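You operate a simulated robot arm through the tools that you are given. There is no shell and no other tool. Be economical: measure what you need, move in short steps, check, and stop when the job is done.

You run a simulated robot arm. Do the job below in one go: nothing can be reset, and whatever is moved stays where it is left.

TASK
Level the balancing stand both ways, then lock its knobs again.
Fine: red lever off; yellow knob for the yellow level, green knob for the green level; leave the blue stand knob and the blue hub lever; red lever on.

Only the result counts: the job must be done as asked and must still hold three seconds after the hand-in. Knocking over, shifting, dropping, spilling or breaking anything else fails it.

THE ROBOT
A 7-joint arm with a two-finger parallel gripper, fixed in place. Base frame: the origin is at the foot of the arm, x ahead of it, y to its left, z up; the work surface is at about z = 0.892. Readings come in m, rad, newtons and seconds.
With the tool pointing down near the work surface it reaches from about 0.3 to 0.7 m from the base axis. Its first joint turns from -1.152 to 1.152 rad. Payload 1.57 kg.
The TCP is the grasp point between the finger pads, 0.03 m short of the fingertips. In the tool frame z runs along the fingers and y along their closing line. The gripper opens to 0.11 m. The fingers are 0.024 m wide and 0.012 m thick; the gripper's body (0.048 by 0.112 m) begins 0.078 m behind the TCP.
Orientation is told as [roll, pitch, yaw] about the base's x, y, z axes, in that order, counted from this pose: with the fingers straight down and closing along the base's y, the tool's x points along the base's -x, its y along +y and its z along -z.

THE INTERFACE
- The arm moves only by the tool play_rows. Its argument "rows" is a list of rows, each an object of numbers (a shift or turn left out is 0, a gripper value left out holds the last): "x", "y", "z": the shift along the tool's x, y, z in m; "wx", "wy", "wz": the turn, a rotation vector about the tool's x, y, z in rad; "hand": the finger opening in m, from 0 to 0.11. In form: [{"x": .., "y": .., "z": .., "wx": .., "wy": .., "wz": .., "hand": ..}, ...]. A call has 1 to 20 rows; each row is the pose to reach, as a shift and turn from the pose commanded when the call began, along the tool's axes at that moment. Rows are played at 5 a second. More than 0.05 m and 0.15 rad between two rows, or a gripper value outside its range, and nothing of the call is played. Where a pose cannot be reached the arm comes as near as it can. A force on the tool above 90 N (or 10 N above the force at the start of the call, whichever is more), or a blocked arm, ends the call early, and 0.2 s more pass. Each finger travels about 0.108 m/s and halts on what it meets, pressing with about 30 N; the grip force reading is that of the motor and also rises with nothing between the fingers. The clock runs only during rows and for 0.2 s after the last one: add rows that repeat a pose to give the fingers time. It gives the time, the measured TCP pose, the force on the tool (base axes), the opening and the grip force at its end, in the units of the frame above (readings bear some noise), with the torque about the TCP (base axes, N m) and any sound that the robot's microphone picked up.
- Cameras (640 x 400 px; columns grow to the right, rows downward): "scene" is fixed at [0.1662, -0.382, 1.3986]; the picture's right is [0.80, -0.60, 0.00], its down [-0.29, -0.39, -0.87] and it looks along [0.53, 0.70, -0.49] (base axes); focal length 286 px, centre (320, 200). "wrist" rides on the gripper at [0.07, 0.016, -0.141] in the tool frame; the picture's right is [-0.23, 0.97, 0.00], its down [-0.86, -0.20, -0.48] and it looks along [-0.47, -0.11, 0.88] (tool axes); focal length 222 px, centre (320, 200).
- snapshot(camera): a new picture of that camera. It takes no simulated time.
- point_at(camera, pixels): for up to 12 pixels [column, row] of the newest picture of that camera ("zoom" is the newest enlarged one), the place [x, y, z] in the base frame of the surface seen there, good to about 0.002 m, but the place of the scene camera against the robot may be out by one fixed shift of up to 0.018 m in any direction. It takes no simulated time.
- inspect(camera, box): a new picture of the part [left, top, right, bottom] of that camera's present view, enlarged. It takes no simulated time.
- hand_in(): hands the job in; it is judged then, once.

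Keep the steps short. Do not move on a guess: measure, check each grasp and each placing, and mend mistakes. In all there are 80 turns and 34 pictures (those below and enlarged ones count). Leave the gripper open and the arm clear of the work at the hand-in unless told otherwise, and finish with a single line.

The tools are called after "Call:" by a JSON object that holds its "fn" and its "kwargs". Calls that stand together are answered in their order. play_rows: Moves the arm, as the interface text tells. Its arguments: {"type":"object","properties":{"rows":{"type":"array","items":{"type":"object","properties":{"x":{"type":"number"},"y":{"type":"number"},"z":{"type":"number"},"wx":{"type":"number"},"wy":{"type":"number"},"wz":{"type":"number"},"hand":{"type":"number"}}}}},"required":["rows"]} The other tools are called the same way: snapshot (camera) takes a picture; point_at (camera, pixels) gives the place of the surface under pixels of a picture; inspect (camera, box) takes an enlarged picture of a part of a camera's view; hand_in () hands the job in.

At the start:

```text
time_s: 0.0
tool_pos: [0.3727, -0.111, 1.2352]
tcp_rot: [0.0, 0.0, 0.0]
wrist_force: [0.1, -0.9, -0.3]
ft_torque: [0.02, 0.01, 0.0]
finger_gap: 0.1102
gripper_force: 0.2
```

scene: 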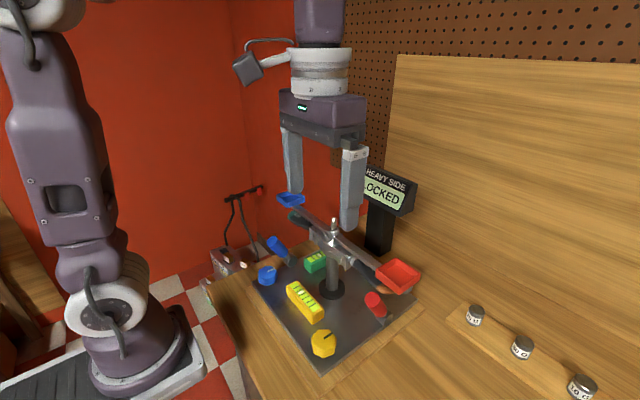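
wrist: 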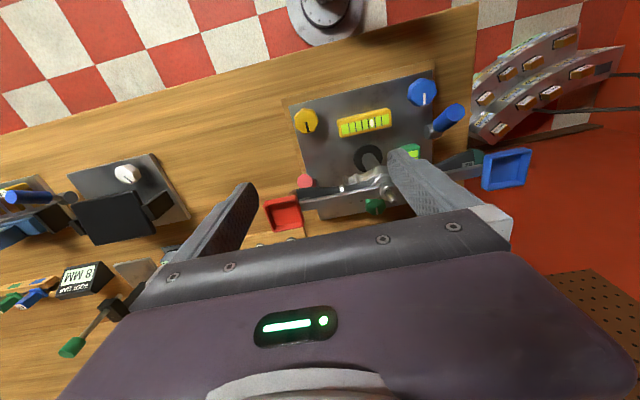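

I see the stand with yellow, blue and green knobs and a red lever. I'll enlarge both views to measure.

Call:
{"fn": "inspect", "kwargs": {"camera": "scene", "box": [220, 170, 440, 380]}}

Call:
{"fn": "inspect", "kwargs": {"camera": "wrist", "box": [260, 50, 560, 240]}}

```text
1.90 times, centred on (330, 275) of scene
```

zoom: 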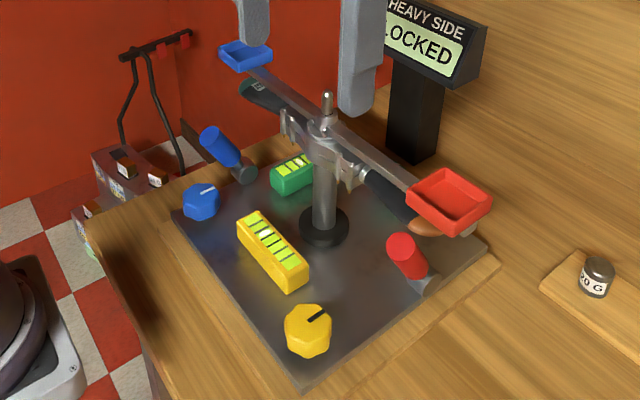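

```text
2.11 times, centred on (410, 145) of wrist
```

zoom: 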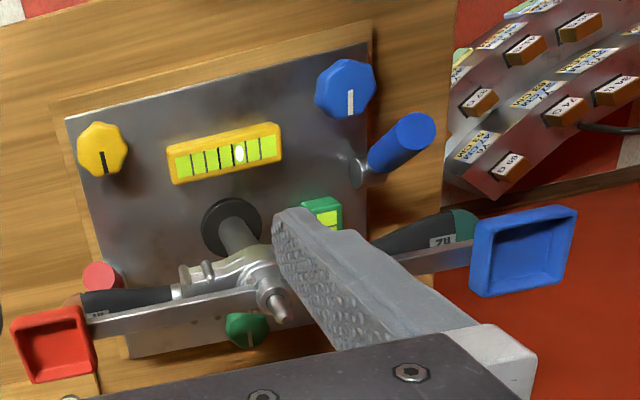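

Now the positions of everything on the stand, from the wrist enlargement.

Call:
{"fn": "point_at", "kwargs": {"camera": "zoom", "pixels": [[102, 140], [345, 82], [246, 322], [100, 272], [410, 135], [360, 170], [225, 150], [320, 210], [280, 300], [55, 340], [525, 250], [150, 290]]}}

Call:
{"fn": "point_at", "kwargs": {"camera": "zoom", "pixels": [[70, 120], [365, 50], [133, 355], [210, 340], [240, 153], [100, 160], [84, 150], [124, 150], [250, 340], [230, 318], [267, 320], [115, 275]]}}

Call:
{"fn": "point_at", "kwargs": {"camera": "scene", "pixels": [[323, 340], [374, 298], [381, 312], [267, 275], [275, 243], [287, 258], [320, 260], [303, 300], [334, 225], [398, 270], [325, 365], [387, 318]]}}

```text
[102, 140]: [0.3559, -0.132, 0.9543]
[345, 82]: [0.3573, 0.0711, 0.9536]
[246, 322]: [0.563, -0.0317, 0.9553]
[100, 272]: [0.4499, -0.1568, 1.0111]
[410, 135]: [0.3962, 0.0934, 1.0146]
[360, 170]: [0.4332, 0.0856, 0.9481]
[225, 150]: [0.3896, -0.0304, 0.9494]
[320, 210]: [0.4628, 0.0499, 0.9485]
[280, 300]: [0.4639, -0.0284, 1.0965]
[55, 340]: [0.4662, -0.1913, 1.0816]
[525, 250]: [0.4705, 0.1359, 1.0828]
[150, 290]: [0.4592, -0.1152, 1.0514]
```

```text
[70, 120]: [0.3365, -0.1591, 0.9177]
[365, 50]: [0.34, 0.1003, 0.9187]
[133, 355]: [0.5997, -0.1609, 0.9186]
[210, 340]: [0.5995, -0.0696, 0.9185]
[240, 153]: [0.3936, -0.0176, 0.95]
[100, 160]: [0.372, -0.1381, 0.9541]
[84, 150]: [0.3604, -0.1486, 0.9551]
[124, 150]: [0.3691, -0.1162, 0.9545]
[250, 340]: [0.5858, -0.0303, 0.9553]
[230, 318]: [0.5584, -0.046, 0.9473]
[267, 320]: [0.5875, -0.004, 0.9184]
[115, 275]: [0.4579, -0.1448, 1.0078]
```

```text
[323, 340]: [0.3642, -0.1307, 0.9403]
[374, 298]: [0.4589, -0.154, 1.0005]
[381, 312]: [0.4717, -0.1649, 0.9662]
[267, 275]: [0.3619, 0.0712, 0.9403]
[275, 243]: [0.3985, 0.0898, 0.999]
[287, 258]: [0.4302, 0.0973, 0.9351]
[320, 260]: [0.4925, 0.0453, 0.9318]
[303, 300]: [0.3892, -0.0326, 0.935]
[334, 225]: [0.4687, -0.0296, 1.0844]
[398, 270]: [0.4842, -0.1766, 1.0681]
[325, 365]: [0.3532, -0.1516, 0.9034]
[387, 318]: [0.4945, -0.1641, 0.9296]
```

I need a closer look at the red lever, the display post and the hub.

Call:
{"fn": "inspect", "kwargs": {"camera": "scene", "box": [330, 250, 430, 340]}}

Call:
{"fn": "inspect", "kwargs": {"camera": "scene", "box": [240, 210, 350, 310]}}

Call:
{"fn": "point_at", "kwargs": {"camera": "scene", "pixels": [[380, 245], [375, 225], [410, 195], [365, 180], [385, 190], [350, 240], [400, 285], [418, 275], [388, 275], [290, 200], [378, 262], [370, 258]]}}

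```text
4.44 times, centred on (380, 295) of scene
```

zoom: 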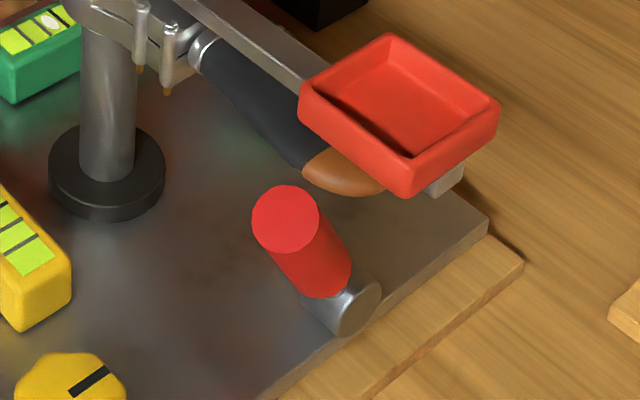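

```text
4.00 times, centred on (295, 260) of scene
```

zoom: 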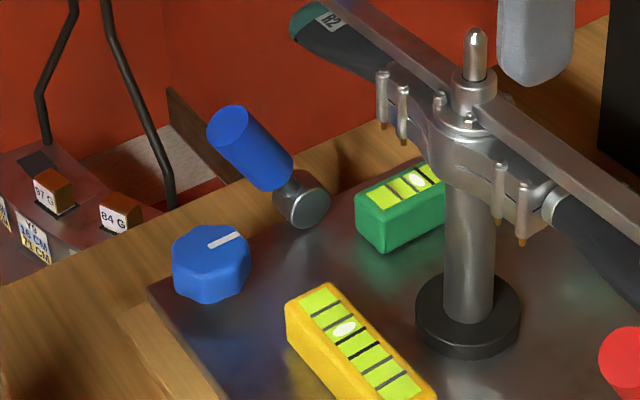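

```text
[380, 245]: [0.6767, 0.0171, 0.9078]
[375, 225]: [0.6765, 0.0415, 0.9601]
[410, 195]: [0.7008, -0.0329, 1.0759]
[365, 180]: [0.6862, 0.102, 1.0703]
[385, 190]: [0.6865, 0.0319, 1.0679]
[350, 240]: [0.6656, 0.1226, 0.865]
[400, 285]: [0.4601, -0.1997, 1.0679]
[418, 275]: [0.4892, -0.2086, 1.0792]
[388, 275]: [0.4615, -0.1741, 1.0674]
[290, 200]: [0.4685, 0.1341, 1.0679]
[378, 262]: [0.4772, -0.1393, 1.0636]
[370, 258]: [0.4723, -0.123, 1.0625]
```

The red lever pivots about a y-axis axle near (0.486, -0.157, 0.944). It leans toward the robot, with its tip at about (0.45, -0.157, 1.011) under the red pan (z≈1.06). A vertical approach is blocked, so I'll tilt the tool forward about 65°, close the fingers, stay high, and check that the pose is reachable.

Call:
{"fn": "play_rows", "kwargs": {"rows": [{"x": -0.02, "y": -0.02, "z": -0.015, "wy": -0.14, "hand": 0}, {"x": -0.04, "y": -0.04, "z": -0.015, "wy": -0.28}, {"x": -0.057, "y": -0.046, "z": -0.015, "wy": -0.42}, {"x": -0.057, "y": -0.046, "z": -0.015, "wy": -0.56}, {"x": -0.057, "y": -0.046, "z": -0.015, "wy": -0.7}, {"x": -0.057, "y": -0.046, "z": -0.015, "wy": -0.84}, {"x": -0.057, "y": -0.046, "z": -0.015, "wy": -0.98}, {"x": -0.057, "y": -0.046, "z": -0.015, "wy": -1.12}, {"x": -0.057, "y": -0.046, "z": -0.015, "wy": -1.12}]}}

```text
time_s: 2.0
tool_pos: [0.4311, -0.1566, 1.2505]
tcp_rot: [0.001, -1.121, -0.001]
wrist_force: [0.1, 0.3, -0.7]
ft_torque: [-0.01, 0.0, -0.03]
finger_gap: 0.0
gripper_force: 21.1
```

Reached. I'll back off 0.06 m, then descend in front of the lever to TCP (0.371, -0.157, 0.998).

Call:
{"fn": "play_rows", "kwargs": {"rows": [{"x": 0.013, "z": -0.027}, {"x": 0.0261, "z": -0.054}, {"x": 0.064, "z": -0.0357}, {"x": 0.102, "z": -0.0173}, {"x": 0.14, "z": 0.001}, {"x": 0.178, "z": 0.0193}, {"x": 0.216, "z": 0.0377}, {"x": 0.2534, "z": 0.056}, {"x": 0.2534, "z": 0.056}]}}

Call:
{"fn": "snapshot", "kwargs": {"camera": "wrist"}}

Call:
{"fn": "inspect", "kwargs": {"camera": "scene", "box": [270, 200, 440, 350]}}

```text
time_s: 4.0
tool_pos: [0.3842, -0.1893, 1.0528]
tcp_rot: [-0.354, -1.196, 0.36]
wrist_force: [0.5, 0.2, 0.2]
ft_torque: [-0.02, 0.01, 0.01]
finger_gap: 0.0003
gripper_force: 21.7
out of reach, approached as far as the arm can: row 6, 7, 8, 9
stopped in row 9: the arm was blocked; the commanded pose is now the measured one
```

```text
27 pictures are left
```

wrist: 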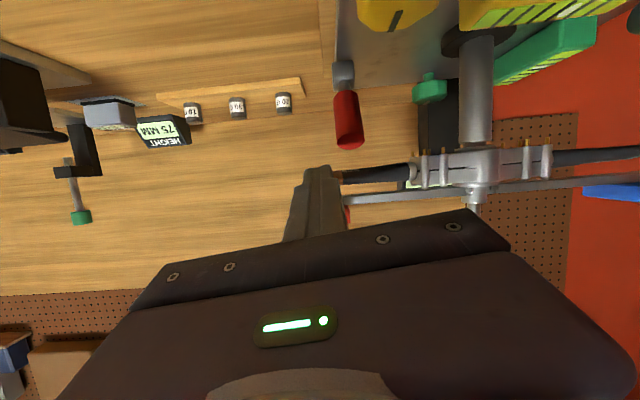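

```text
2.67 times, centred on (355, 275) of scene
```

zoom: 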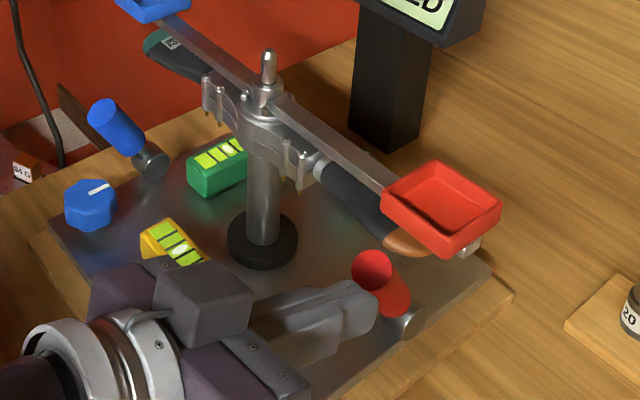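

That pose is out of reach so near the base: the arm stopped at (0.384, -0.189, 1.053) and touched nothing. I'll go up and return to vertical, then approach the lever from the right (-y) side instead.

Call:
{"fn": "play_rows", "kwargs": {"rows": [{"x": -0.037, "y": -0.005, "z": -0.0137}, {"x": -0.074, "y": -0.01, "z": -0.0274}, {"x": -0.111, "y": -0.015, "z": -0.0411}, {"x": -0.148, "y": -0.02, "z": -0.0548}, {"x": -0.186, "y": -0.0254, "z": -0.0686}, {"x": -0.186, "y": -0.0254, "z": -0.0686, "wx": -0.0104, "wy": 0.1353, "wz": 0.0114}, {"x": -0.186, "y": -0.0254, "z": -0.0686, "wx": -0.0208, "wy": 0.2707, "wz": 0.0228}, {"x": -0.186, "y": -0.0254, "z": -0.0686, "wx": -0.0313, "wy": 0.406, "wz": 0.0342}, {"x": -0.186, "y": -0.0254, "z": -0.0686, "wx": -0.0417, "wy": 0.5413, "wz": 0.0456}, {"x": -0.186, "y": -0.0254, "z": -0.0686, "wx": -0.0521, "wy": 0.6767, "wz": 0.0569}, {"x": -0.186, "y": -0.0254, "z": -0.0686, "wx": -0.0625, "wy": 0.812, "wz": 0.0683}, {"x": -0.186, "y": -0.0254, "z": -0.0686, "wx": -0.073, "wy": 0.9473, "wz": 0.0797}, {"x": -0.186, "y": -0.0254, "z": -0.0686, "wx": -0.0834, "wy": 1.0827, "wz": 0.0911}, {"x": -0.186, "y": -0.0254, "z": -0.0686, "wx": -0.0938, "wy": 1.218, "wz": 0.1025}, {"x": -0.186, "y": -0.0254, "z": -0.0686, "wx": -0.0938, "wy": 1.218, "wz": 0.1025}]}}

```text
time_s: 7.2
tool_pos: [0.3852, -0.1996, 1.251]
tcp_rot: [0.016, 0.003, -0.006]
wrist_force: [0.8, 1.0, 0.3]
ft_torque: [-0.03, -0.01, 0.02]
finger_gap: 0.0
gripper_force: 21.3
```

Back at vertical. Now I'll turn to the side-pointing pose (fingers along +y, 30° down, camera up) while moving to about (0.45, -0.30, 1.22), well clear.

Call:
{"fn": "play_rows", "kwargs": {"rows": [{"x": -0.005, "y": -0.008, "z": 0.002, "wx": -0.0627, "wy": 0.0627, "wz": 0.1087}, {"x": -0.01, "y": -0.016, "z": 0.004, "wx": -0.1254, "wy": 0.1254, "wz": 0.2174}, {"x": -0.015, "y": -0.024, "z": 0.006, "wx": -0.1881, "wy": 0.1881, "wz": 0.3261}, {"x": -0.02, "y": -0.032, "z": 0.008, "wx": -0.2508, "wy": 0.2508, "wz": 0.4348}, {"x": -0.025, "y": -0.04, "z": 0.01, "wx": -0.3135, "wy": 0.3135, "wz": 0.5435}, {"x": -0.03, "y": -0.048, "z": 0.012, "wx": -0.3762, "wy": 0.3762, "wz": 0.6522}, {"x": -0.035, "y": -0.056, "z": 0.014, "wx": -0.4388, "wy": 0.4388, "wz": 0.7608}, {"x": -0.04, "y": -0.064, "z": 0.016, "wx": -0.5015, "wy": 0.5015, "wz": 0.8695}, {"x": -0.045, "y": -0.072, "z": 0.018, "wx": -0.5642, "wy": 0.5642, "wz": 0.9782}, {"x": -0.05, "y": -0.08, "z": 0.02, "wx": -0.6269, "wy": 0.6269, "wz": 1.0869}, {"x": -0.055, "y": -0.088, "z": 0.022, "wx": -0.6896, "wy": 0.6896, "wz": 1.1956}, {"x": -0.06, "y": -0.096, "z": 0.026, "wx": -0.7523, "wy": 0.7523, "wz": 1.3043}, {"x": -0.065, "y": -0.1, "z": 0.03, "wx": -0.815, "wy": 0.815, "wz": 1.413}, {"x": -0.065, "y": -0.1, "z": 0.03, "wx": -0.815, "wy": 0.815, "wz": 1.413}]}}

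Call:
{"fn": "snapshot", "kwargs": {"camera": "scene"}}

```text
time_s: 10.2
tool_pos: [0.4634, -0.169, 1.2027]
tcp_rot: [-0.002, 1.062, -1.579]
wrist_force: [-0.6, -0.3, 0.3]
ft_torque: [-0.01, -0.01, -0.01]
finger_gap: 0.0
gripper_force: 21.0
out of reach, approached as far as the arm can: row 3, 4, 5, 6, 7, 8, 9, 10, 11, 12, 13, 14
```

```text
25 pictures are left
```

scene: 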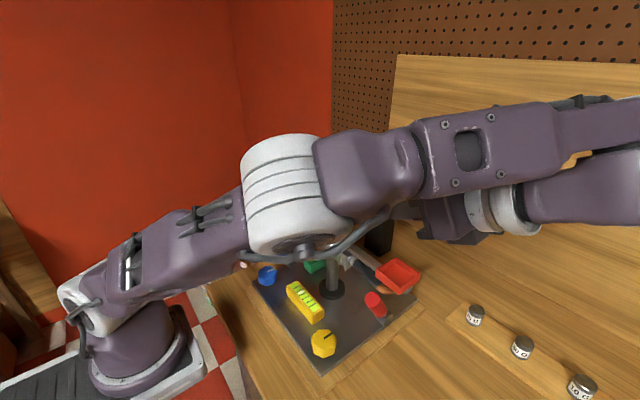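

The orientation was reached, but only in an awkward folded configuration and off position (y -0.169). I'll undo this along the same path and use a diagonal forward-left approach with the camera below instead.

Call:
{"fn": "play_rows", "kwargs": {"rows": [{"x": 0.006, "y": -0.005, "z": 0.0055, "wx": 0.0627, "wy": -0.0627, "wz": -0.1087}, {"x": 0.0117, "y": -0.01, "z": 0.011, "wx": 0.1254, "wy": -0.1254, "wz": -0.2174}, {"x": 0.0175, "y": -0.015, "z": 0.0165, "wx": 0.1881, "wy": -0.1881, "wz": -0.3261}, {"x": 0.0234, "y": -0.02, "z": 0.022, "wx": 0.2508, "wy": -0.2508, "wz": -0.4348}, {"x": 0.0292, "y": -0.025, "z": 0.0275, "wx": 0.3135, "wy": -0.3135, "wz": -0.5435}, {"x": 0.0351, "y": -0.03, "z": 0.033, "wx": 0.3762, "wy": -0.3762, "wz": -0.6522}, {"x": 0.041, "y": -0.035, "z": 0.0385, "wx": 0.4388, "wy": -0.4388, "wz": -0.7608}, {"x": 0.0468, "y": -0.04, "z": 0.044, "wx": 0.5015, "wy": -0.5015, "wz": -0.8695}, {"x": 0.0526, "y": -0.045, "z": 0.0496, "wx": 0.5642, "wy": -0.5642, "wz": -0.9782}, {"x": 0.0585, "y": -0.05, "z": 0.055, "wx": 0.6269, "wy": -0.6269, "wz": -1.0869}, {"x": 0.0643, "y": -0.055, "z": 0.0606, "wx": 0.6896, "wy": -0.6896, "wz": -1.1956}, {"x": 0.0702, "y": -0.06, "z": 0.066, "wx": 0.7523, "wy": -0.7523, "wz": -1.3043}, {"x": 0.076, "y": -0.065, "z": 0.0716, "wx": 0.815, "wy": -0.815, "wz": -1.413}, {"x": 0.076, "y": -0.065, "z": 0.0716, "wx": 0.815, "wy": -0.815, "wz": -1.413}]}}

Call:
{"fn": "snapshot", "kwargs": {"camera": "scene"}}

```text
time_s: 13.2
tool_pos: [0.3998, -0.0665, 1.233]
tcp_rot: [0.012, -0.001, -0.003]
wrist_force: [0.2, 0.7, -0.4]
ft_torque: [0.02, -0.02, -0.02]
finger_gap: 0.0001
gripper_force: 21.6
```

```text
24 pictures are left
```

scene: 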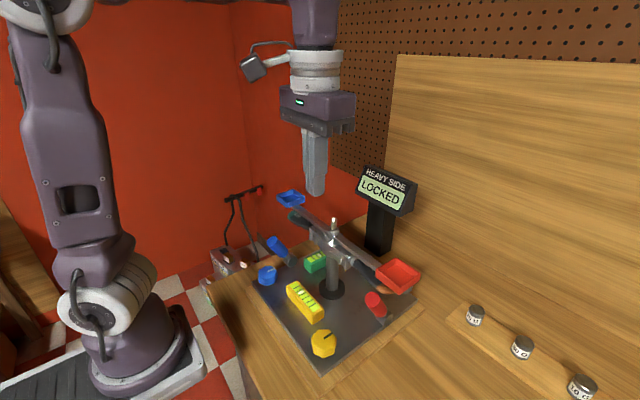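

The arm is back to normal at (0.400, -0.067, 1.233). Now I'll yaw +80° while moving to about (0.42, -0.25, 1.25), then tilt in the next call.

Call:
{"fn": "play_rows", "kwargs": {"rows": [{"x": -0.002, "y": -0.0184, "z": -0.0017, "wz": -0.14}, {"x": -0.004, "y": -0.0367, "z": -0.0034, "wz": -0.28}, {"x": -0.006, "y": -0.055, "z": -0.005, "wz": -0.42}, {"x": -0.008, "y": -0.0734, "z": -0.0068, "wz": -0.56}, {"x": -0.01, "y": -0.0918, "z": -0.0085, "wz": -0.7}, {"x": -0.012, "y": -0.11, "z": -0.01, "wz": -0.84}, {"x": -0.014, "y": -0.1285, "z": -0.012, "wz": -0.98}, {"x": -0.016, "y": -0.1468, "z": -0.0136, "wz": -1.12}, {"x": -0.018, "y": -0.165, "z": -0.0153, "wz": -1.26}, {"x": -0.02, "y": -0.1835, "z": -0.017, "wz": -1.396}, {"x": -0.02, "y": -0.1835, "z": -0.017, "wz": -1.396}]}}

Call:
{"fn": "play_rows", "kwargs": {"rows": [{"wy": -0.142}, {"wy": -0.284}, {"wy": -0.426}, {"wy": -0.568}, {"wy": -0.71}, {"wy": -0.852}, {"wy": -0.994}, {"wy": -1.134}, {"wy": -1.134}]}}

Call:
{"fn": "snapshot", "kwargs": {"camera": "scene"}}

```text
time_s: 15.6
tool_pos: [0.4182, -0.2503, 1.2481]
tcp_rot: [0.002, -0.013, 1.393]
wrist_force: [-0.3, -0.2, 0.3]
ft_torque: [-0.03, 0.01, -0.01]
finger_gap: 0.0
gripper_force: 20.9
```

```text
time_s: 17.6
tool_pos: [0.478, -0.155, 1.3012]
tcp_rot: [0.004, -1.149, 1.384]
wrist_force: [-0.7, 0.6, 0.2]
ft_torque: [0.01, -0.03, 0.02]
finger_gap: 0.0
gripper_force: 20.9
out of reach, approached as far as the arm can: row 3, 4, 5, 6, 7, 8, 9
```

```text
23 pictures are left
```

scene: 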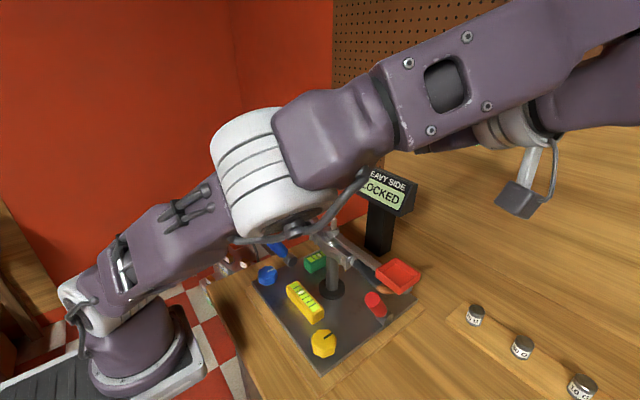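

Also at its limit here: the first joint cannot swing that far. I'll undo it. The better plan is yaw 0 with about 50° of forward tilt and only the fingertips reaching under the pan.

Call:
{"fn": "play_rows", "kwargs": {"rows": [{"wy": 0.142}, {"wy": 0.284}, {"wy": 0.426}, {"wy": 0.568}, {"wy": 0.71}, {"wy": 0.852}, {"wy": 0.994}, {"wy": 1.134}, {"wy": 1.134}]}}

Call:
{"fn": "play_rows", "kwargs": {"rows": [{"wz": 0.14}, {"wz": 0.28}, {"wz": 0.42}, {"wz": 0.56}, {"wz": 0.7}, {"wz": 0.84}, {"wz": 0.98}, {"wz": 1.12}, {"wz": 1.26}, {"wz": 1.396}, {"wz": 1.396}]}}

```text
time_s: 19.6
tool_pos: [0.4735, -0.1449, 1.3064]
tcp_rot: [-0.043, -0.086, 1.397]
wrist_force: [-0.2, 0.4, -0.5]
ft_torque: [-0.03, -0.02, 0.01]
finger_gap: 0.0
gripper_force: 20.8
out of reach, approached as far as the arm can: row 2, 3, 4, 5, 6, 7, 8, 9
```

```text
time_s: 22.0
tool_pos: [0.4718, -0.146, 1.3065]
tcp_rot: [0.078, -0.056, -0.005]
wrist_force: [0.1, -0.7, -0.2]
ft_torque: [0.0, 0.01, 0.0]
finger_gap: 0.0002
gripper_force: 21.2
```

Now I'll trim the small residual tilt, move to about (0.40, -0.157, 1.25), and look at the arm's shape.

Call:
{"fn": "play_rows", "kwargs": {"rows": [{"x": 0.036, "y": -0.005, "z": 0.028, "wx": 0.04, "wy": 0.028}, {"x": 0.072, "y": -0.011, "z": 0.056, "wx": 0.078, "wy": 0.056}, {"x": 0.072, "y": -0.011, "z": 0.056, "wx": 0.078, "wy": 0.056}]}}

Call:
{"fn": "snapshot", "kwargs": {"camera": "scene"}}

```text
time_s: 22.8
tool_pos: [0.4015, -0.15, 1.2444]
tcp_rot: [-0.001, -0.002, 0.0]
wrist_force: [0.4, -0.1, 0.3]
ft_torque: [0.03, 0.02, 0.01]
finger_gap: 0.0
gripper_force: 21.9
```

```text
22 pictures are left
```

scene: 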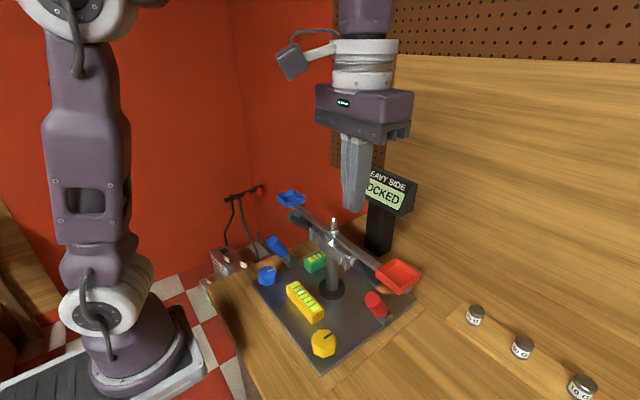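

The arm shape is normal. I'll tilt 50° forward in place.

Call:
{"fn": "play_rows", "kwargs": {"rows": [{"y": -0.007, "wy": -0.146}, {"y": -0.007, "wy": -0.292}, {"y": -0.007, "wy": -0.438}, {"y": -0.007, "wy": -0.584}, {"y": -0.007, "wy": -0.73}, {"y": -0.007, "wy": -0.873}, {"y": -0.007, "wy": -0.873}]}}

```text
time_s: 24.4
tool_pos: [0.4039, -0.1574, 1.2447]
tcp_rot: [-0.003, -0.876, 0.0]
wrist_force: [0.5, -0.1, 0.0]
ft_torque: [0.01, -0.02, -0.01]
finger_gap: 0.0
gripper_force: 21.3
```

Reachable. I'll descend to z≈1.06 first, in front of the lever.

Call:
{"fn": "play_rows", "kwargs": {"rows": [{"x": 0.0354, "z": 0.0297}, {"x": 0.0708, "z": 0.0595}, {"x": 0.1062, "z": 0.0892}, {"x": 0.1417, "z": 0.119}, {"x": 0.1417, "z": 0.119}]}}

Call:
{"fn": "play_rows", "kwargs": {"rows": [{"x": 0.011, "z": 0.01}, {"x": 0.023, "z": 0.0193}, {"x": 0.034, "z": 0.029}, {"x": 0.046, "z": 0.0386}, {"x": 0.046, "z": 0.0386}]}}

Call:
{"fn": "snapshot", "kwargs": {"camera": "wrist"}}

```text
time_s: 25.6
tool_pos: [0.4049, -0.159, 1.0591]
tcp_rot: [-0.001, -0.874, 0.001]
wrist_force: [-0.1, 0.0, -0.1]
ft_torque: [0.01, -0.02, -0.03]
finger_gap: 0.0002
gripper_force: 21.5
```

```text
time_s: 26.8
tool_pos: [0.4048, -0.1589, 1.0006]
tcp_rot: [-0.001, -0.873, -0.001]
wrist_force: [-0.3, 0.0, -0.7]
ft_torque: [0.0, 0.02, -0.02]
finger_gap: 0.0001
gripper_force: 21.0
```

```text
21 pictures are left
```

wrist: 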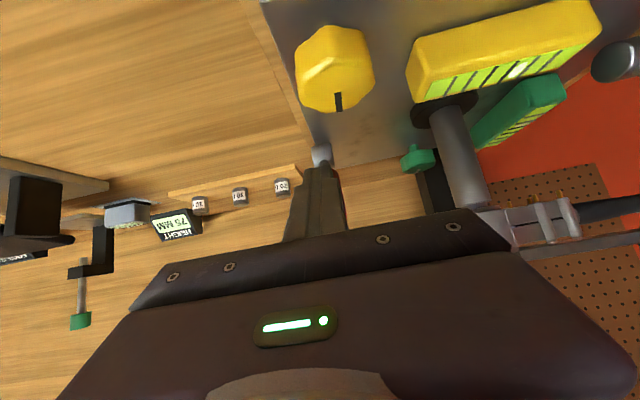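

Reached: TCP (0.405, -0.159, 1.001). Now I'll measure the lever axle at pixel (322,155), the finger and the yellow knob.

Call:
{"fn": "point_at", "kwargs": {"camera": "wrist", "pixels": [[322, 155], [316, 150], [329, 155], [322, 163], [320, 180], [338, 100], [335, 65], [418, 160], [520, 100], [500, 80]]}}

Call:
{"fn": "inspect", "kwargs": {"camera": "scene", "box": [290, 230, 440, 330]}}

```text
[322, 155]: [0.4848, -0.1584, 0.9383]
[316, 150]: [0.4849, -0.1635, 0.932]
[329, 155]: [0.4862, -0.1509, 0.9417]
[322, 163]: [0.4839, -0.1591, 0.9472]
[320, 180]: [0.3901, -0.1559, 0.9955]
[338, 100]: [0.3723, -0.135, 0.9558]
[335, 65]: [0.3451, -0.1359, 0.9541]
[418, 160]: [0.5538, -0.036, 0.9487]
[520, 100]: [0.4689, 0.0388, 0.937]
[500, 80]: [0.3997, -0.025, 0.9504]
```

```text
4.00 times, centred on (365, 280) of scene
```

zoom: 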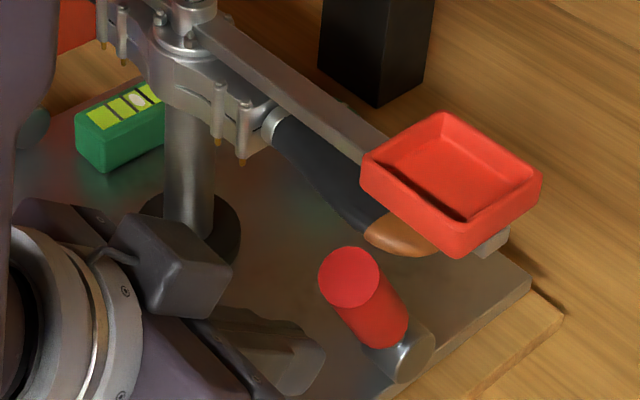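

Lever pivot ≈ (0.493, 0.94). I'll check the pan edges and the lowest points above the finger path.

Call:
{"fn": "point_at", "kwargs": {"camera": "zoom", "pixels": [[364, 160], [364, 182], [460, 225], [458, 252], [538, 180], [400, 245], [375, 230], [430, 252], [345, 275], [405, 355], [370, 310], [443, 115]]}}

```text
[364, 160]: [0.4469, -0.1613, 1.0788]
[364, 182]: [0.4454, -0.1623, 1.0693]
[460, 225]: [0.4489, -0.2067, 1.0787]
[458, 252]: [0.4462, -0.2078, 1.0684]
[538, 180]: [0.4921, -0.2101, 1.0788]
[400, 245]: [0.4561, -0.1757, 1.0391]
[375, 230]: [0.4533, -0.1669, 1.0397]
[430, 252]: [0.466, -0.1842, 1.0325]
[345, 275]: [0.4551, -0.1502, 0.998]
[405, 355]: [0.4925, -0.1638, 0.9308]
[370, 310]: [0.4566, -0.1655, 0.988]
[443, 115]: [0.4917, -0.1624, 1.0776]
```

The handle bottom over the path is at about z 1.045 and the pan bottom at 1.08, so the finger clears both. I'll push the lever forward in steps, watching force and sound.

Call:
{"fn": "play_rows", "kwargs": {"rows": [{"x": -0.008, "z": 0.0128}, {"x": -0.0162, "z": 0.0256}, {"x": -0.021, "z": 0.0345}, {"x": -0.026, "z": 0.0434}, {"x": -0.026, "z": 0.0434}]}}

Call:
{"fn": "inspect", "kwargs": {"camera": "scene", "box": [290, 160, 440, 330]}}

```text
time_s: 28.0
tool_pos: [0.4543, -0.1587, 0.9936]
tcp_rot: [-0.001, -0.874, 0.002]
wrist_force: [-0.6, 0.8, -1.3]
ft_torque: [0.01, 0.09, 0.03]
finger_gap: 0.0002
gripper_force: 21.3
```

```text
2.35 times, centred on (365, 245) of scene
```

zoom: 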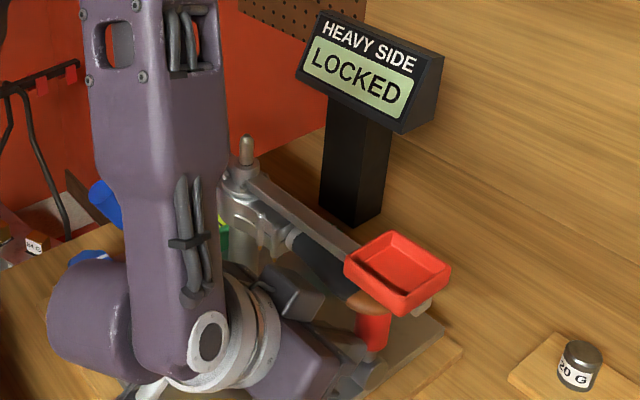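

The lever is now nearly upright with hardly any force. I'll push further.

Call:
{"fn": "play_rows", "kwargs": {"rows": [{"x": -0.0044, "z": 0.0068}, {"x": -0.0088, "z": 0.0136}, {"x": -0.0131, "z": 0.0203}, {"x": -0.0131, "z": 0.0203}]}}

Call:
{"fn": "inspect", "kwargs": {"camera": "scene", "box": [330, 230, 430, 330]}}

```text
time_s: 29.0
tool_pos: [0.4781, -0.1585, 0.9887]
tcp_rot: [-0.005, -0.874, 0.001]
wrist_force: [-2.7, 0.7, 1.7]
ft_torque: [-0.02, -0.06, -0.01]
finger_gap: 0.0
gripper_force: 21.4
```

```text
4.00 times, centred on (380, 280) of scene
```

zoom: 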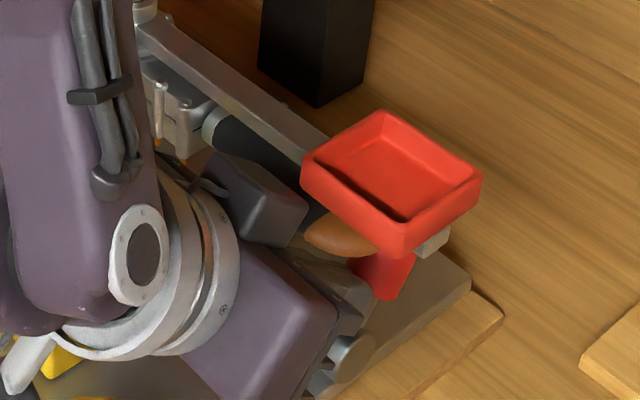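

The lever leans forward now. I'll nudge another 8 mm to find the stop.

Call:
{"fn": "play_rows", "kwargs": {"rows": [{"x": -0.0026, "z": 0.0031}, {"x": -0.0051, "z": 0.0061}, {"x": -0.0051, "z": 0.0061}]}}

```text
time_s: 29.6
tool_pos: [0.4782, -0.1588, 0.9874]
tcp_rot: [-0.001, -0.866, -0.001]
wrist_force: [-42.1, 6.9, 37.1]
ft_torque: [-0.18, -0.7, 0.44]
finger_gap: 0.0
gripper_force: 21.5
stopped in row 3: the force on the tool passed its limit at 98 N (the readings are from after the stop); the commanded pose is now the measured one
```

That's the stop: the force rose sharply. I'll back out along the entry path and go up.

Call:
{"fn": "play_rows", "kwargs": {"rows": [{"x": 0.0195, "z": -0.0325}, {"x": 0.039, "z": -0.065}, {"x": 0.008, "z": -0.091}, {"x": -0.0226, "z": -0.117}, {"x": -0.053, "z": -0.1425}, {"x": -0.0835, "z": -0.168}, {"x": -0.114, "z": -0.194}, {"x": -0.114, "z": -0.194, "wy": 0.146}, {"x": -0.114, "z": -0.194, "wy": 0.292}, {"x": -0.114, "z": -0.194, "wy": 0.438}, {"x": -0.114, "z": -0.194, "wy": 0.584}, {"x": -0.114, "z": -0.194, "wy": 0.73}, {"x": -0.114, "z": -0.194, "wy": 0.866}, {"x": -0.114, "z": -0.194, "wy": 0.866}]}}

Call:
{"fn": "inspect", "kwargs": {"camera": "wrist", "box": [200, 0, 560, 240]}}

Call:
{"fn": "inspect", "kwargs": {"camera": "scene", "box": [220, 170, 440, 380]}}

```text
time_s: 32.6
tool_pos: [0.4085, -0.1578, 1.1994]
tcp_rot: [-0.001, 0.004, -0.003]
wrist_force: [0.7, 0.1, -0.5]
ft_torque: [0.0, -0.02, 0.03]
finger_gap: 0.0
gripper_force: 21.4
```

```text
1.67 times, centred on (380, 120) of wrist
```

zoom: 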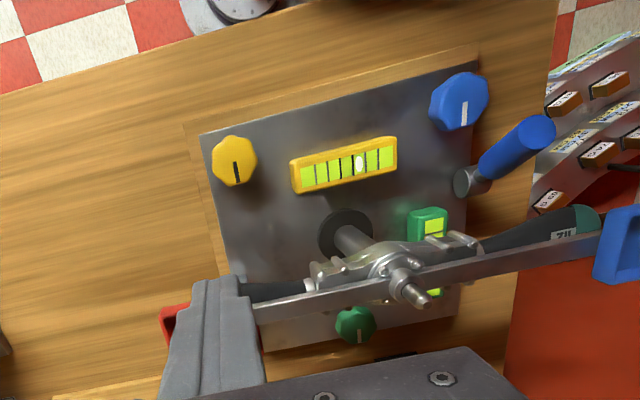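

```text
1.90 times, centred on (330, 275) of scene
```

zoom: 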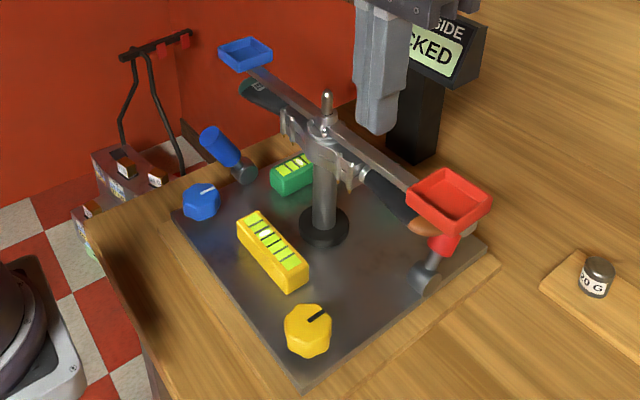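

The red lever is off: it leans forward. The bubble of the yellow level sits about one division toward +y. I'll go above the yellow knob (0.36, -0.1325) with the fingers open 0.06, then lower to z 0.957.

Call:
{"fn": "play_rows", "kwargs": {"rows": [{"x": 0.0485, "y": 0.013, "hand": 0.06}, {"x": 0.0485, "y": 0.0255, "z": 0.04}, {"x": 0.0485, "y": 0.0255, "z": 0.085}, {"x": 0.0485, "y": 0.0255, "z": 0.13}, {"x": 0.0485, "y": 0.0255, "z": 0.175}, {"x": 0.0485, "y": 0.0255, "z": 0.21}, {"x": 0.0485, "y": 0.0255, "z": 0.242}, {"x": 0.0485, "y": 0.0255, "z": 0.242}]}}

Call:
{"fn": "snapshot", "kwargs": {"camera": "wrist"}}

```text
refused: row 1 steps farther than a row can; nothing moved
```

```text
15 pictures are left
```

wrist: 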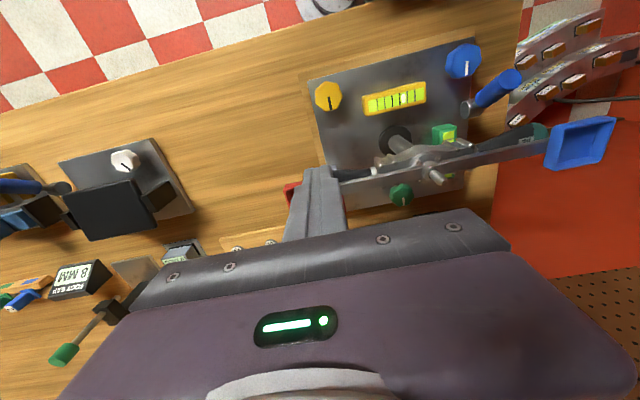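

The first step was 0.0502 m and was refused, so nothing moved. I'll use the picture to refine the knob centres, and repeat with smaller steps in the same round.

Call:
{"fn": "point_at", "kwargs": {"camera": "wrist", "pixels": [[329, 84], [329, 94], [328, 107], [317, 97], [341, 95], [401, 188], [391, 193], [411, 193], [402, 202], [325, 80]]}}

Call:
{"fn": "play_rows", "kwargs": {"rows": [{"x": 0.025, "y": 0.013, "hand": 0.06}, {"x": 0.0485, "y": 0.0255, "z": 0.035}, {"x": 0.0485, "y": 0.0255, "z": 0.08}, {"x": 0.0485, "y": 0.0255, "z": 0.125}, {"x": 0.0485, "y": 0.0255, "z": 0.17}, {"x": 0.0485, "y": 0.0255, "z": 0.17}]}}

```text
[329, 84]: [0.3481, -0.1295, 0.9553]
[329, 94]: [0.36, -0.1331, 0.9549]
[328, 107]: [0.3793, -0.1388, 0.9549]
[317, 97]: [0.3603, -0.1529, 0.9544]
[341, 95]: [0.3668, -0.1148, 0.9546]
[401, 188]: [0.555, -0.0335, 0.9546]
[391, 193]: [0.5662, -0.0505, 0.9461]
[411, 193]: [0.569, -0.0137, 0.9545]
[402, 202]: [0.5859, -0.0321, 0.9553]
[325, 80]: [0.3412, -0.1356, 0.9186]
```

```text
time_s: 34.0
tool_pos: [0.3602, -0.133, 1.0308]
tcp_rot: [0.0, 0.002, 0.0]
wrist_force: [0.2, -0.2, 0.5]
ft_torque: [0.0, -0.01, -0.02]
finger_gap: 0.0602
gripper_force: 0.0
```

The yellow centre is ≈ (0.363, -0.134) and the green ≈ (0.570, -0.032). I'll lower onto the yellow knob and close.

Call:
{"fn": "play_rows", "kwargs": {"rows": [{"x": -0.003, "y": -0.001, "z": 0.037}, {"x": -0.003, "y": -0.001, "z": 0.073}, {"x": -0.003, "y": -0.001, "z": 0.073, "hand": 0.02}, {"x": -0.003, "y": -0.001, "z": 0.073, "hand": 0.02}, {"x": -0.003, "y": -0.001, "z": 0.073, "hand": 0.02}]}}

Call:
{"fn": "inspect", "kwargs": {"camera": "wrist", "box": [300, 0, 640, 220]}}

```text
time_s: 35.2
tool_pos: [0.365, -0.134, 0.9589]
tcp_rot: [-0.001, -0.002, -0.005]
wrist_force: [-3.5, -26.8, 12.4]
ft_torque: [-0.71, -0.89, -0.01]
finger_gap: 0.0435
gripper_force: 44.8
```

```text
1.82 times, centred on (470, 110) of wrist
```

zoom: 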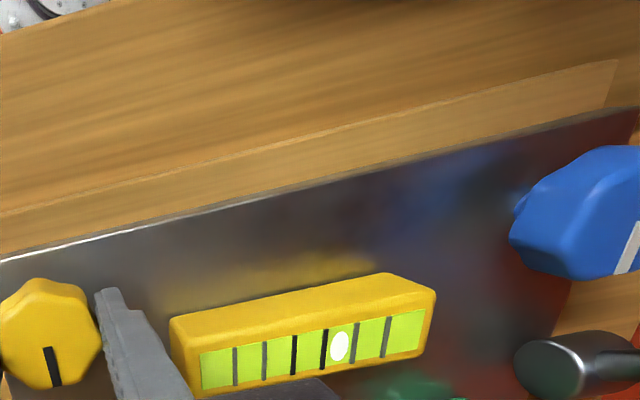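

The knob is held (gap 0.0435) with a 27 N side load, so the centre is a little to -y. The dark marks are at px 295 and 325, and the bubble at px 340, about one division to +y. I'll recentre -2 mm and turn 0.4 rad as a test.

Call:
{"fn": "play_rows", "kwargs": {"rows": [{"y": -0.002}, {"y": -0.002, "wz": 0.13}, {"y": -0.002, "wz": 0.26}, {"y": -0.002, "wz": 0.4}, {"y": -0.002, "wz": 0.4}]}}

Call:
{"fn": "inspect", "kwargs": {"camera": "wrist", "box": [300, 0, 640, 220]}}

```text
time_s: 36.4
tool_pos: [0.3642, -0.1352, 0.9576]
tcp_rot: [-0.001, -0.002, -0.402]
wrist_force: [31.4, 18.0, 25.0]
ft_torque: [0.48, -0.97, 0.01]
finger_gap: 0.0437
gripper_force: 45.1
```

```text
1.82 times, centred on (470, 110) of wrist
```

zoom: 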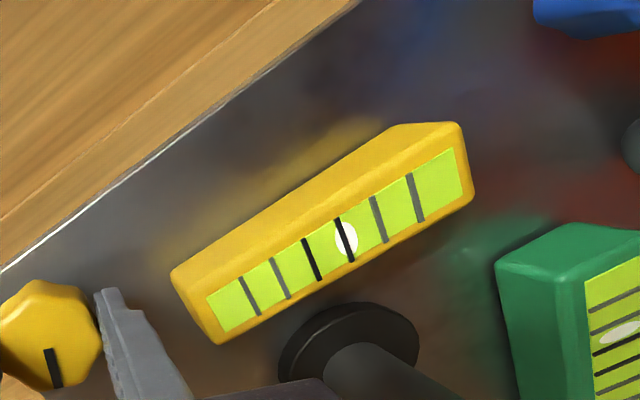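

Right direction: the bubble moved from +1 to about +0.53 division for 0.4 rad. I'll turn 0.42 rad more.

Call:
{"fn": "play_rows", "kwargs": {"rows": [{"wz": 0.14}, {"wz": 0.28}, {"wz": 0.42}, {"wz": 0.42}, {"wz": 0.42}]}}

Call:
{"fn": "inspect", "kwargs": {"camera": "wrist", "box": [360, 0, 640, 175]}}

```text
time_s: 37.6
tool_pos: [0.3627, -0.1307, 0.9568]
tcp_rot: [0.0, 0.007, -0.821]
wrist_force: [15.0, 61.8, 6.6]
ft_torque: [0.93, -0.3, 0.21]
finger_gap: 0.0431
gripper_force: 45.0
```

```text
2.29 times, centred on (500, 88) of wrist
```

zoom: 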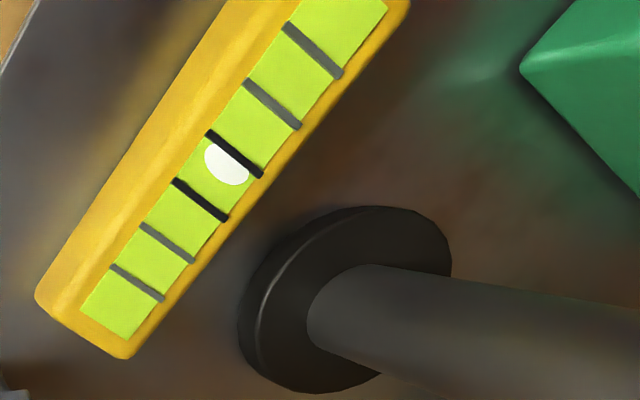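

The bubble is still about +0.25 division off, and side load has built up (62 N). I'll open to relieve it and take a picture to recentre.

Call:
{"fn": "play_rows", "kwargs": {"rows": [{"hand": 0.065}, {"hand": 0.065}]}}

Call:
{"fn": "snapshot", "kwargs": {"camera": "wrist"}}

Call:
{"fn": "point_at", "kwargs": {"camera": "wrist", "pixels": [[300, 188], [320, 155], [322, 190], [345, 180], [330, 205], [318, 175]]}}

```text
time_s: 38.2
tool_pos: [0.3617, -0.1377, 0.9569]
tcp_rot: [0.0, 0.001, -0.823]
wrist_force: [-0.3, 0.0, 0.1]
ft_torque: [-0.01, -0.01, -0.02]
finger_gap: 0.065
gripper_force: 0.1
```

```text
11 pictures are left
```

wrist: 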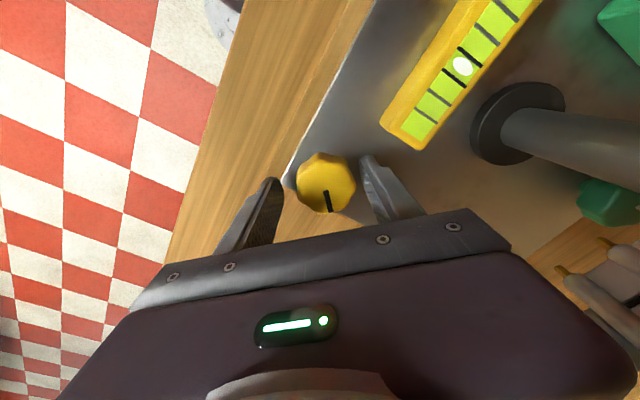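

```text
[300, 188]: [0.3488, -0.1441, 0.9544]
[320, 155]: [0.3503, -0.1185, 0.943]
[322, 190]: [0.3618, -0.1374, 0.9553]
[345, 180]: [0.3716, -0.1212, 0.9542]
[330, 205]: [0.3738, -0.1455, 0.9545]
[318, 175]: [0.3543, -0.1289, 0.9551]
```

The bubble looks nearly centred now that the load is gone. I'll enlarge it to check.

Call:
{"fn": "inspect", "kwargs": {"camera": "wrist", "box": [400, 15, 528, 115]}}

```text
4.00 times, centred on (464, 65) of wrist
```

zoom: 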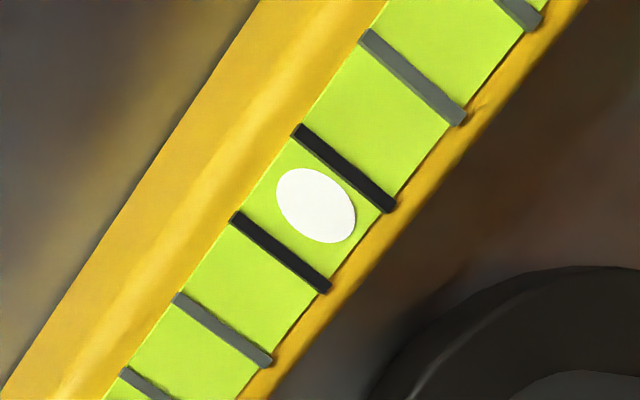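

The yellow level is centred. Now the green knob at (0.570, -0.032): I'll rise to 1.20, cross over the beam, yaw to -90° so the camera clears the beam and display, and stop above the knob at z≈1.05.

Call:
{"fn": "play_rows", "kwargs": {"rows": [{"z": -0.048}, {"z": -0.096}, {"z": -0.144}, {"z": -0.192}, {"z": -0.243}, {"x": -0.0128, "y": 0.0449, "z": -0.243, "wz": 0.125}, {"x": -0.0256, "y": 0.0898, "z": -0.243, "wz": 0.25}, {"x": -0.0385, "y": 0.1348, "z": -0.243, "wz": 0.375}, {"x": -0.0513, "y": 0.1797, "z": -0.243, "wz": 0.5}, {"x": -0.0641, "y": 0.2246, "z": -0.243, "wz": 0.625}, {"x": -0.0641, "y": 0.2246, "z": -0.243, "wz": 0.747}, {"x": -0.0641, "y": 0.2246, "z": -0.193, "wz": 0.747}, {"x": -0.0641, "y": 0.2246, "z": -0.143, "wz": 0.747}, {"x": -0.0641, "y": 0.2246, "z": -0.093, "wz": 0.747}, {"x": -0.0641, "y": 0.2246, "z": -0.093, "wz": 0.747}]}}

Call:
{"fn": "snapshot", "kwargs": {"camera": "wrist"}}

```text
refused: row 5 steps farther than a row can; nothing moved
```

```text
9 pictures are left
```

wrist: 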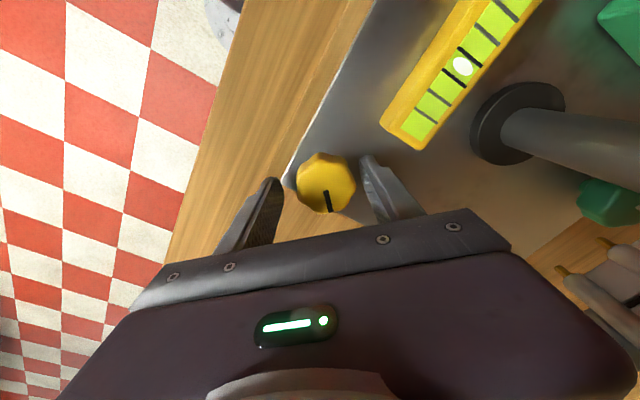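

One step was 0.051 m, so it was refused. I'll repeat with even steps, without a picture this time.

Call:
{"fn": "play_rows", "kwargs": {"rows": [{"z": -0.048}, {"z": -0.096}, {"z": -0.144}, {"z": -0.192}, {"z": -0.24}, {"x": -0.0128, "y": 0.0449, "z": -0.24, "wz": 0.125}, {"x": -0.0256, "y": 0.0898, "z": -0.24, "wz": 0.25}, {"x": -0.0385, "y": 0.1348, "z": -0.24, "wz": 0.375}, {"x": -0.0513, "y": 0.1797, "z": -0.24, "wz": 0.5}, {"x": -0.0641, "y": 0.2246, "z": -0.24, "wz": 0.625}, {"x": -0.0641, "y": 0.2246, "z": -0.24, "wz": 0.747}, {"x": -0.0641, "y": 0.2246, "z": -0.192, "wz": 0.747}, {"x": -0.0641, "y": 0.2246, "z": -0.144, "wz": 0.747}, {"x": -0.0641, "y": 0.2246, "z": -0.096, "wz": 0.747}, {"x": -0.0641, "y": 0.2246, "z": -0.096, "wz": 0.747}]}}

```text
time_s: 41.4
tool_pos: [0.5687, -0.0326, 1.048]
tcp_rot: [-0.002, -0.001, -1.571]
wrist_force: [-1.2, 1.0, 0.0]
ft_torque: [-0.02, -0.01, -0.03]
finger_gap: 0.0646
gripper_force: 0.1
```

In place. I'll lower to z 0.957 around the green knob with the fingers still open, then look.

Call:
{"fn": "play_rows", "kwargs": {"rows": [{"y": 0.001, "z": 0.045}, {"y": 0.001, "z": 0.09}, {"y": 0.001, "z": 0.09}]}}

Call:
{"fn": "snapshot", "kwargs": {"camera": "wrist"}}

```text
time_s: 42.2
tool_pos: [0.5692, -0.0307, 0.9606]
tcp_rot: [-0.001, 0.001, -1.569]
wrist_force: [-0.9, -0.3, -0.1]
ft_torque: [0.01, -0.02, 0.03]
finger_gap: 0.0649
gripper_force: 0.1
```

```text
8 pictures are left
```

wrist: 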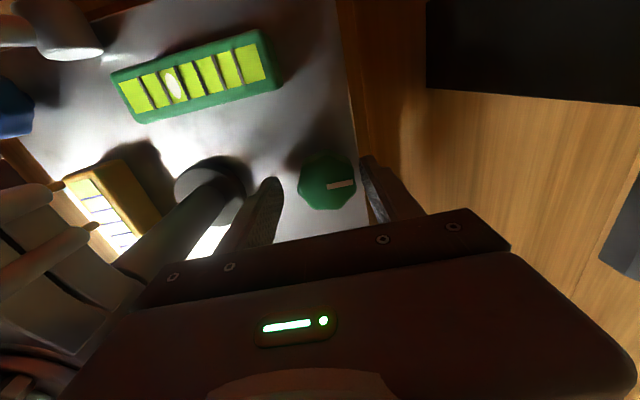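

The full green level is visible: the bubble is one division or so toward -x (left). I'll measure the knob centre.

Call:
{"fn": "point_at", "kwargs": {"camera": "wrist", "pixels": [[300, 185], [355, 180], [328, 165], [325, 205], [328, 185], [173, 85], [120, 95], [265, 62]]}}

```text
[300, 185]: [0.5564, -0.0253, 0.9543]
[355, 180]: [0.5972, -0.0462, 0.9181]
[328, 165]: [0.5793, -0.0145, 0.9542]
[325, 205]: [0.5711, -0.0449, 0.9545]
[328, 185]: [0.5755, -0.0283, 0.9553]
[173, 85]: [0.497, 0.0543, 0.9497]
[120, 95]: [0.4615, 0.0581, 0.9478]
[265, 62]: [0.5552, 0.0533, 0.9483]
```

The centre is ≈ (0.572, -0.030). I'll shift +3 mm in x, close, and turn clockwise 0.42 rad (by analogy with yellow).

Call:
{"fn": "play_rows", "kwargs": {"rows": [{"y": 0.003, "z": 0.003}, {"y": 0.003, "z": 0.003, "hand": 0.02}, {"y": 0.003, "z": 0.003, "hand": 0.02}, {"y": 0.003, "z": 0.003, "hand": 0.02}, {"y": 0.003, "z": 0.003, "wz": 0.14}, {"y": 0.003, "z": 0.003, "wz": 0.28}, {"y": 0.003, "z": 0.003, "wz": 0.42}, {"y": 0.003, "z": 0.003, "wz": 0.42}]}}

Call:
{"fn": "inspect", "kwargs": {"camera": "wrist", "box": [60, 0, 380, 220]}}

```text
time_s: 44.0
tool_pos: [0.5746, -0.0318, 0.9574]
tcp_rot: [0.001, 0.0, -1.99]
wrist_force: [24.1, 1.1, -34.5]
ft_torque: [-0.02, -0.33, -0.06]
finger_gap: 0.043
gripper_force: 45.1
```

```text
1.82 times, centred on (220, 110) of wrist
```

zoom: 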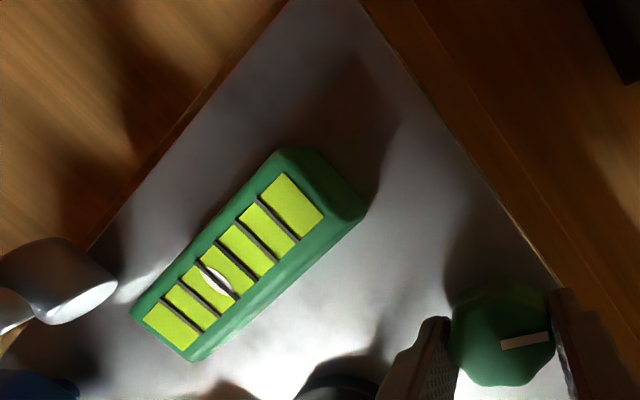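

Right direction: the bubble moved onto the dark line, about half a division off. I'll turn 0.42 rad more, then release and look.

Call:
{"fn": "play_rows", "kwargs": {"rows": [{"wz": 0.14}, {"wz": 0.28}, {"wz": 0.42}, {"wz": 0.42}, {"wz": 0.42, "hand": 0.065}, {"wz": 0.42, "hand": 0.065}]}}

Call:
{"fn": "inspect", "kwargs": {"camera": "wrist", "box": [60, 40, 380, 260]}}

```text
time_s: 45.4
tool_pos: [0.5738, -0.0314, 0.9598]
tcp_rot: [-0.001, -0.003, -2.411]
wrist_force: [0.3, -0.4, -0.5]
ft_torque: [0.01, 0.02, 0.02]
finger_gap: 0.065
gripper_force: 0.0
```

```text
1.82 times, centred on (220, 150) of wrist
```

zoom: 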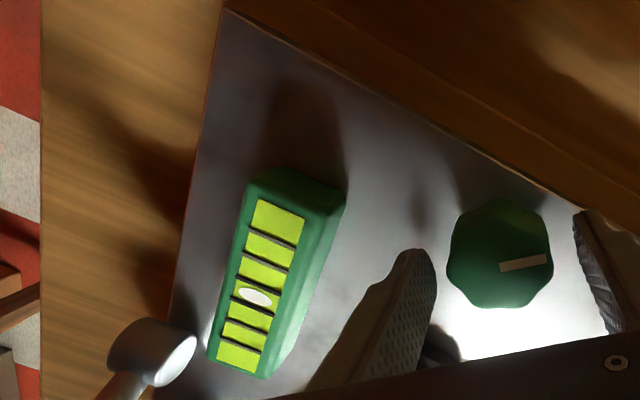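

The bubble is between the dark lines, perhaps a touch low. I'll enlarge once to judge it.

Call:
{"fn": "inspect", "kwargs": {"camera": "wrist", "box": [150, 140, 246, 250]}}

```text
3.64 times, centred on (198, 195) of wrist
```

zoom: 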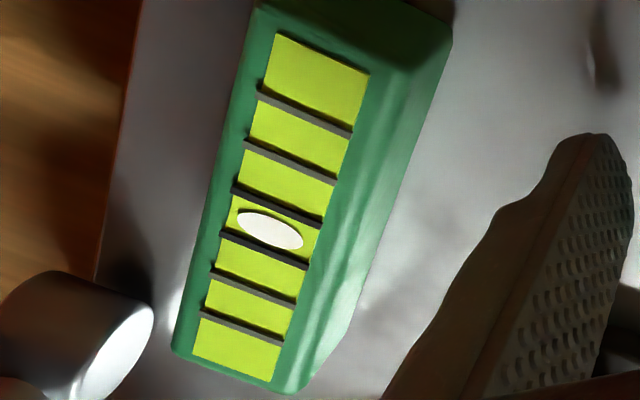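

The green bubble is centred between the dark marks. I'll turn the open hand back to -90° (the camera stays clear of the display), rise, and return to above (0.40, -0.158) at yaw 0.

Call:
{"fn": "play_rows", "kwargs": {"rows": [{"wz": -0.14}, {"wz": -0.28}, {"wz": -0.42}, {"wz": -0.56}, {"wz": -0.7}, {"wz": -0.84}, {"z": -0.048, "wz": -0.84}, {"z": -0.096, "wz": -0.84}, {"z": -0.144, "wz": -0.84}, {"z": -0.192, "wz": -0.84}, {"z": -0.24, "wz": -0.84}, {"z": -0.24, "wz": -0.84}]}}

Call:
{"fn": "play_rows", "kwargs": {"rows": [{"x": -0.0115, "y": -0.0158, "z": -0.004, "wz": -0.143}, {"x": -0.023, "y": -0.0316, "z": -0.008, "wz": -0.286}, {"x": -0.0344, "y": -0.0475, "z": -0.012, "wz": -0.429}, {"x": -0.0458, "y": -0.0633, "z": -0.016, "wz": -0.572}, {"x": -0.0573, "y": -0.079, "z": -0.02, "wz": -0.715}, {"x": -0.0687, "y": -0.095, "z": -0.024, "wz": -0.858}, {"x": -0.08, "y": -0.111, "z": -0.028, "wz": -1.0}, {"x": -0.0916, "y": -0.1265, "z": -0.032, "wz": -1.143}, {"x": -0.103, "y": -0.142, "z": -0.036, "wz": -1.286}, {"x": -0.1145, "y": -0.158, "z": -0.04, "wz": -1.429}, {"x": -0.126, "y": -0.174, "z": -0.045, "wz": -1.571}, {"x": -0.126, "y": -0.174, "z": -0.045, "wz": -1.571}]}}

```text
time_s: 48.0
tool_pos: [0.5747, -0.0279, 1.2003]
tcp_rot: [-0.002, -0.001, -1.573]
wrist_force: [-0.7, 0.1, -0.2]
ft_torque: [0.02, 0.02, 0.04]
finger_gap: 0.0649
gripper_force: 0.1
```

```text
time_s: 50.6
tool_pos: [0.3982, -0.1585, 1.2465]
tcp_rot: [-0.001, 0.002, 0.004]
wrist_force: [0.9, -0.2, 0.8]
ft_torque: [-0.03, -0.01, 0.0]
finger_gap: 0.0653
gripper_force: 0.1
```

Now I'll set the opening to 0.05, tilt forward 55°, and descend at x≈0.395 to z≈1.05.

Call:
{"fn": "play_rows", "kwargs": {"rows": [{"x": 0.003, "wy": -0.137, "hand": 0.05}, {"x": 0.003, "wy": -0.274}, {"x": 0.003, "wy": -0.411}, {"x": 0.003, "wy": -0.548}, {"x": 0.003, "wy": -0.685}, {"x": 0.003, "wy": -0.822}, {"x": 0.003, "wy": -0.96}, {"x": 0.003, "wy": -0.96}]}}

Call:
{"fn": "play_rows", "kwargs": {"rows": [{"x": 0.0393, "z": 0.0275}, {"x": 0.0786, "z": 0.055}, {"x": 0.118, "z": 0.0826}, {"x": 0.161, "z": 0.1125}, {"x": 0.161, "z": 0.1125}]}}

```text
time_s: 52.4
tool_pos: [0.3974, -0.1557, 1.2458]
tcp_rot: [-0.003, -0.96, 0.002]
wrist_force: [-0.9, -0.8, 0.5]
ft_torque: [0.01, -0.01, 0.01]
finger_gap: 0.05
gripper_force: 0.2
```

```text
refused: row 4 steps farther than a row can; nothing moved
```

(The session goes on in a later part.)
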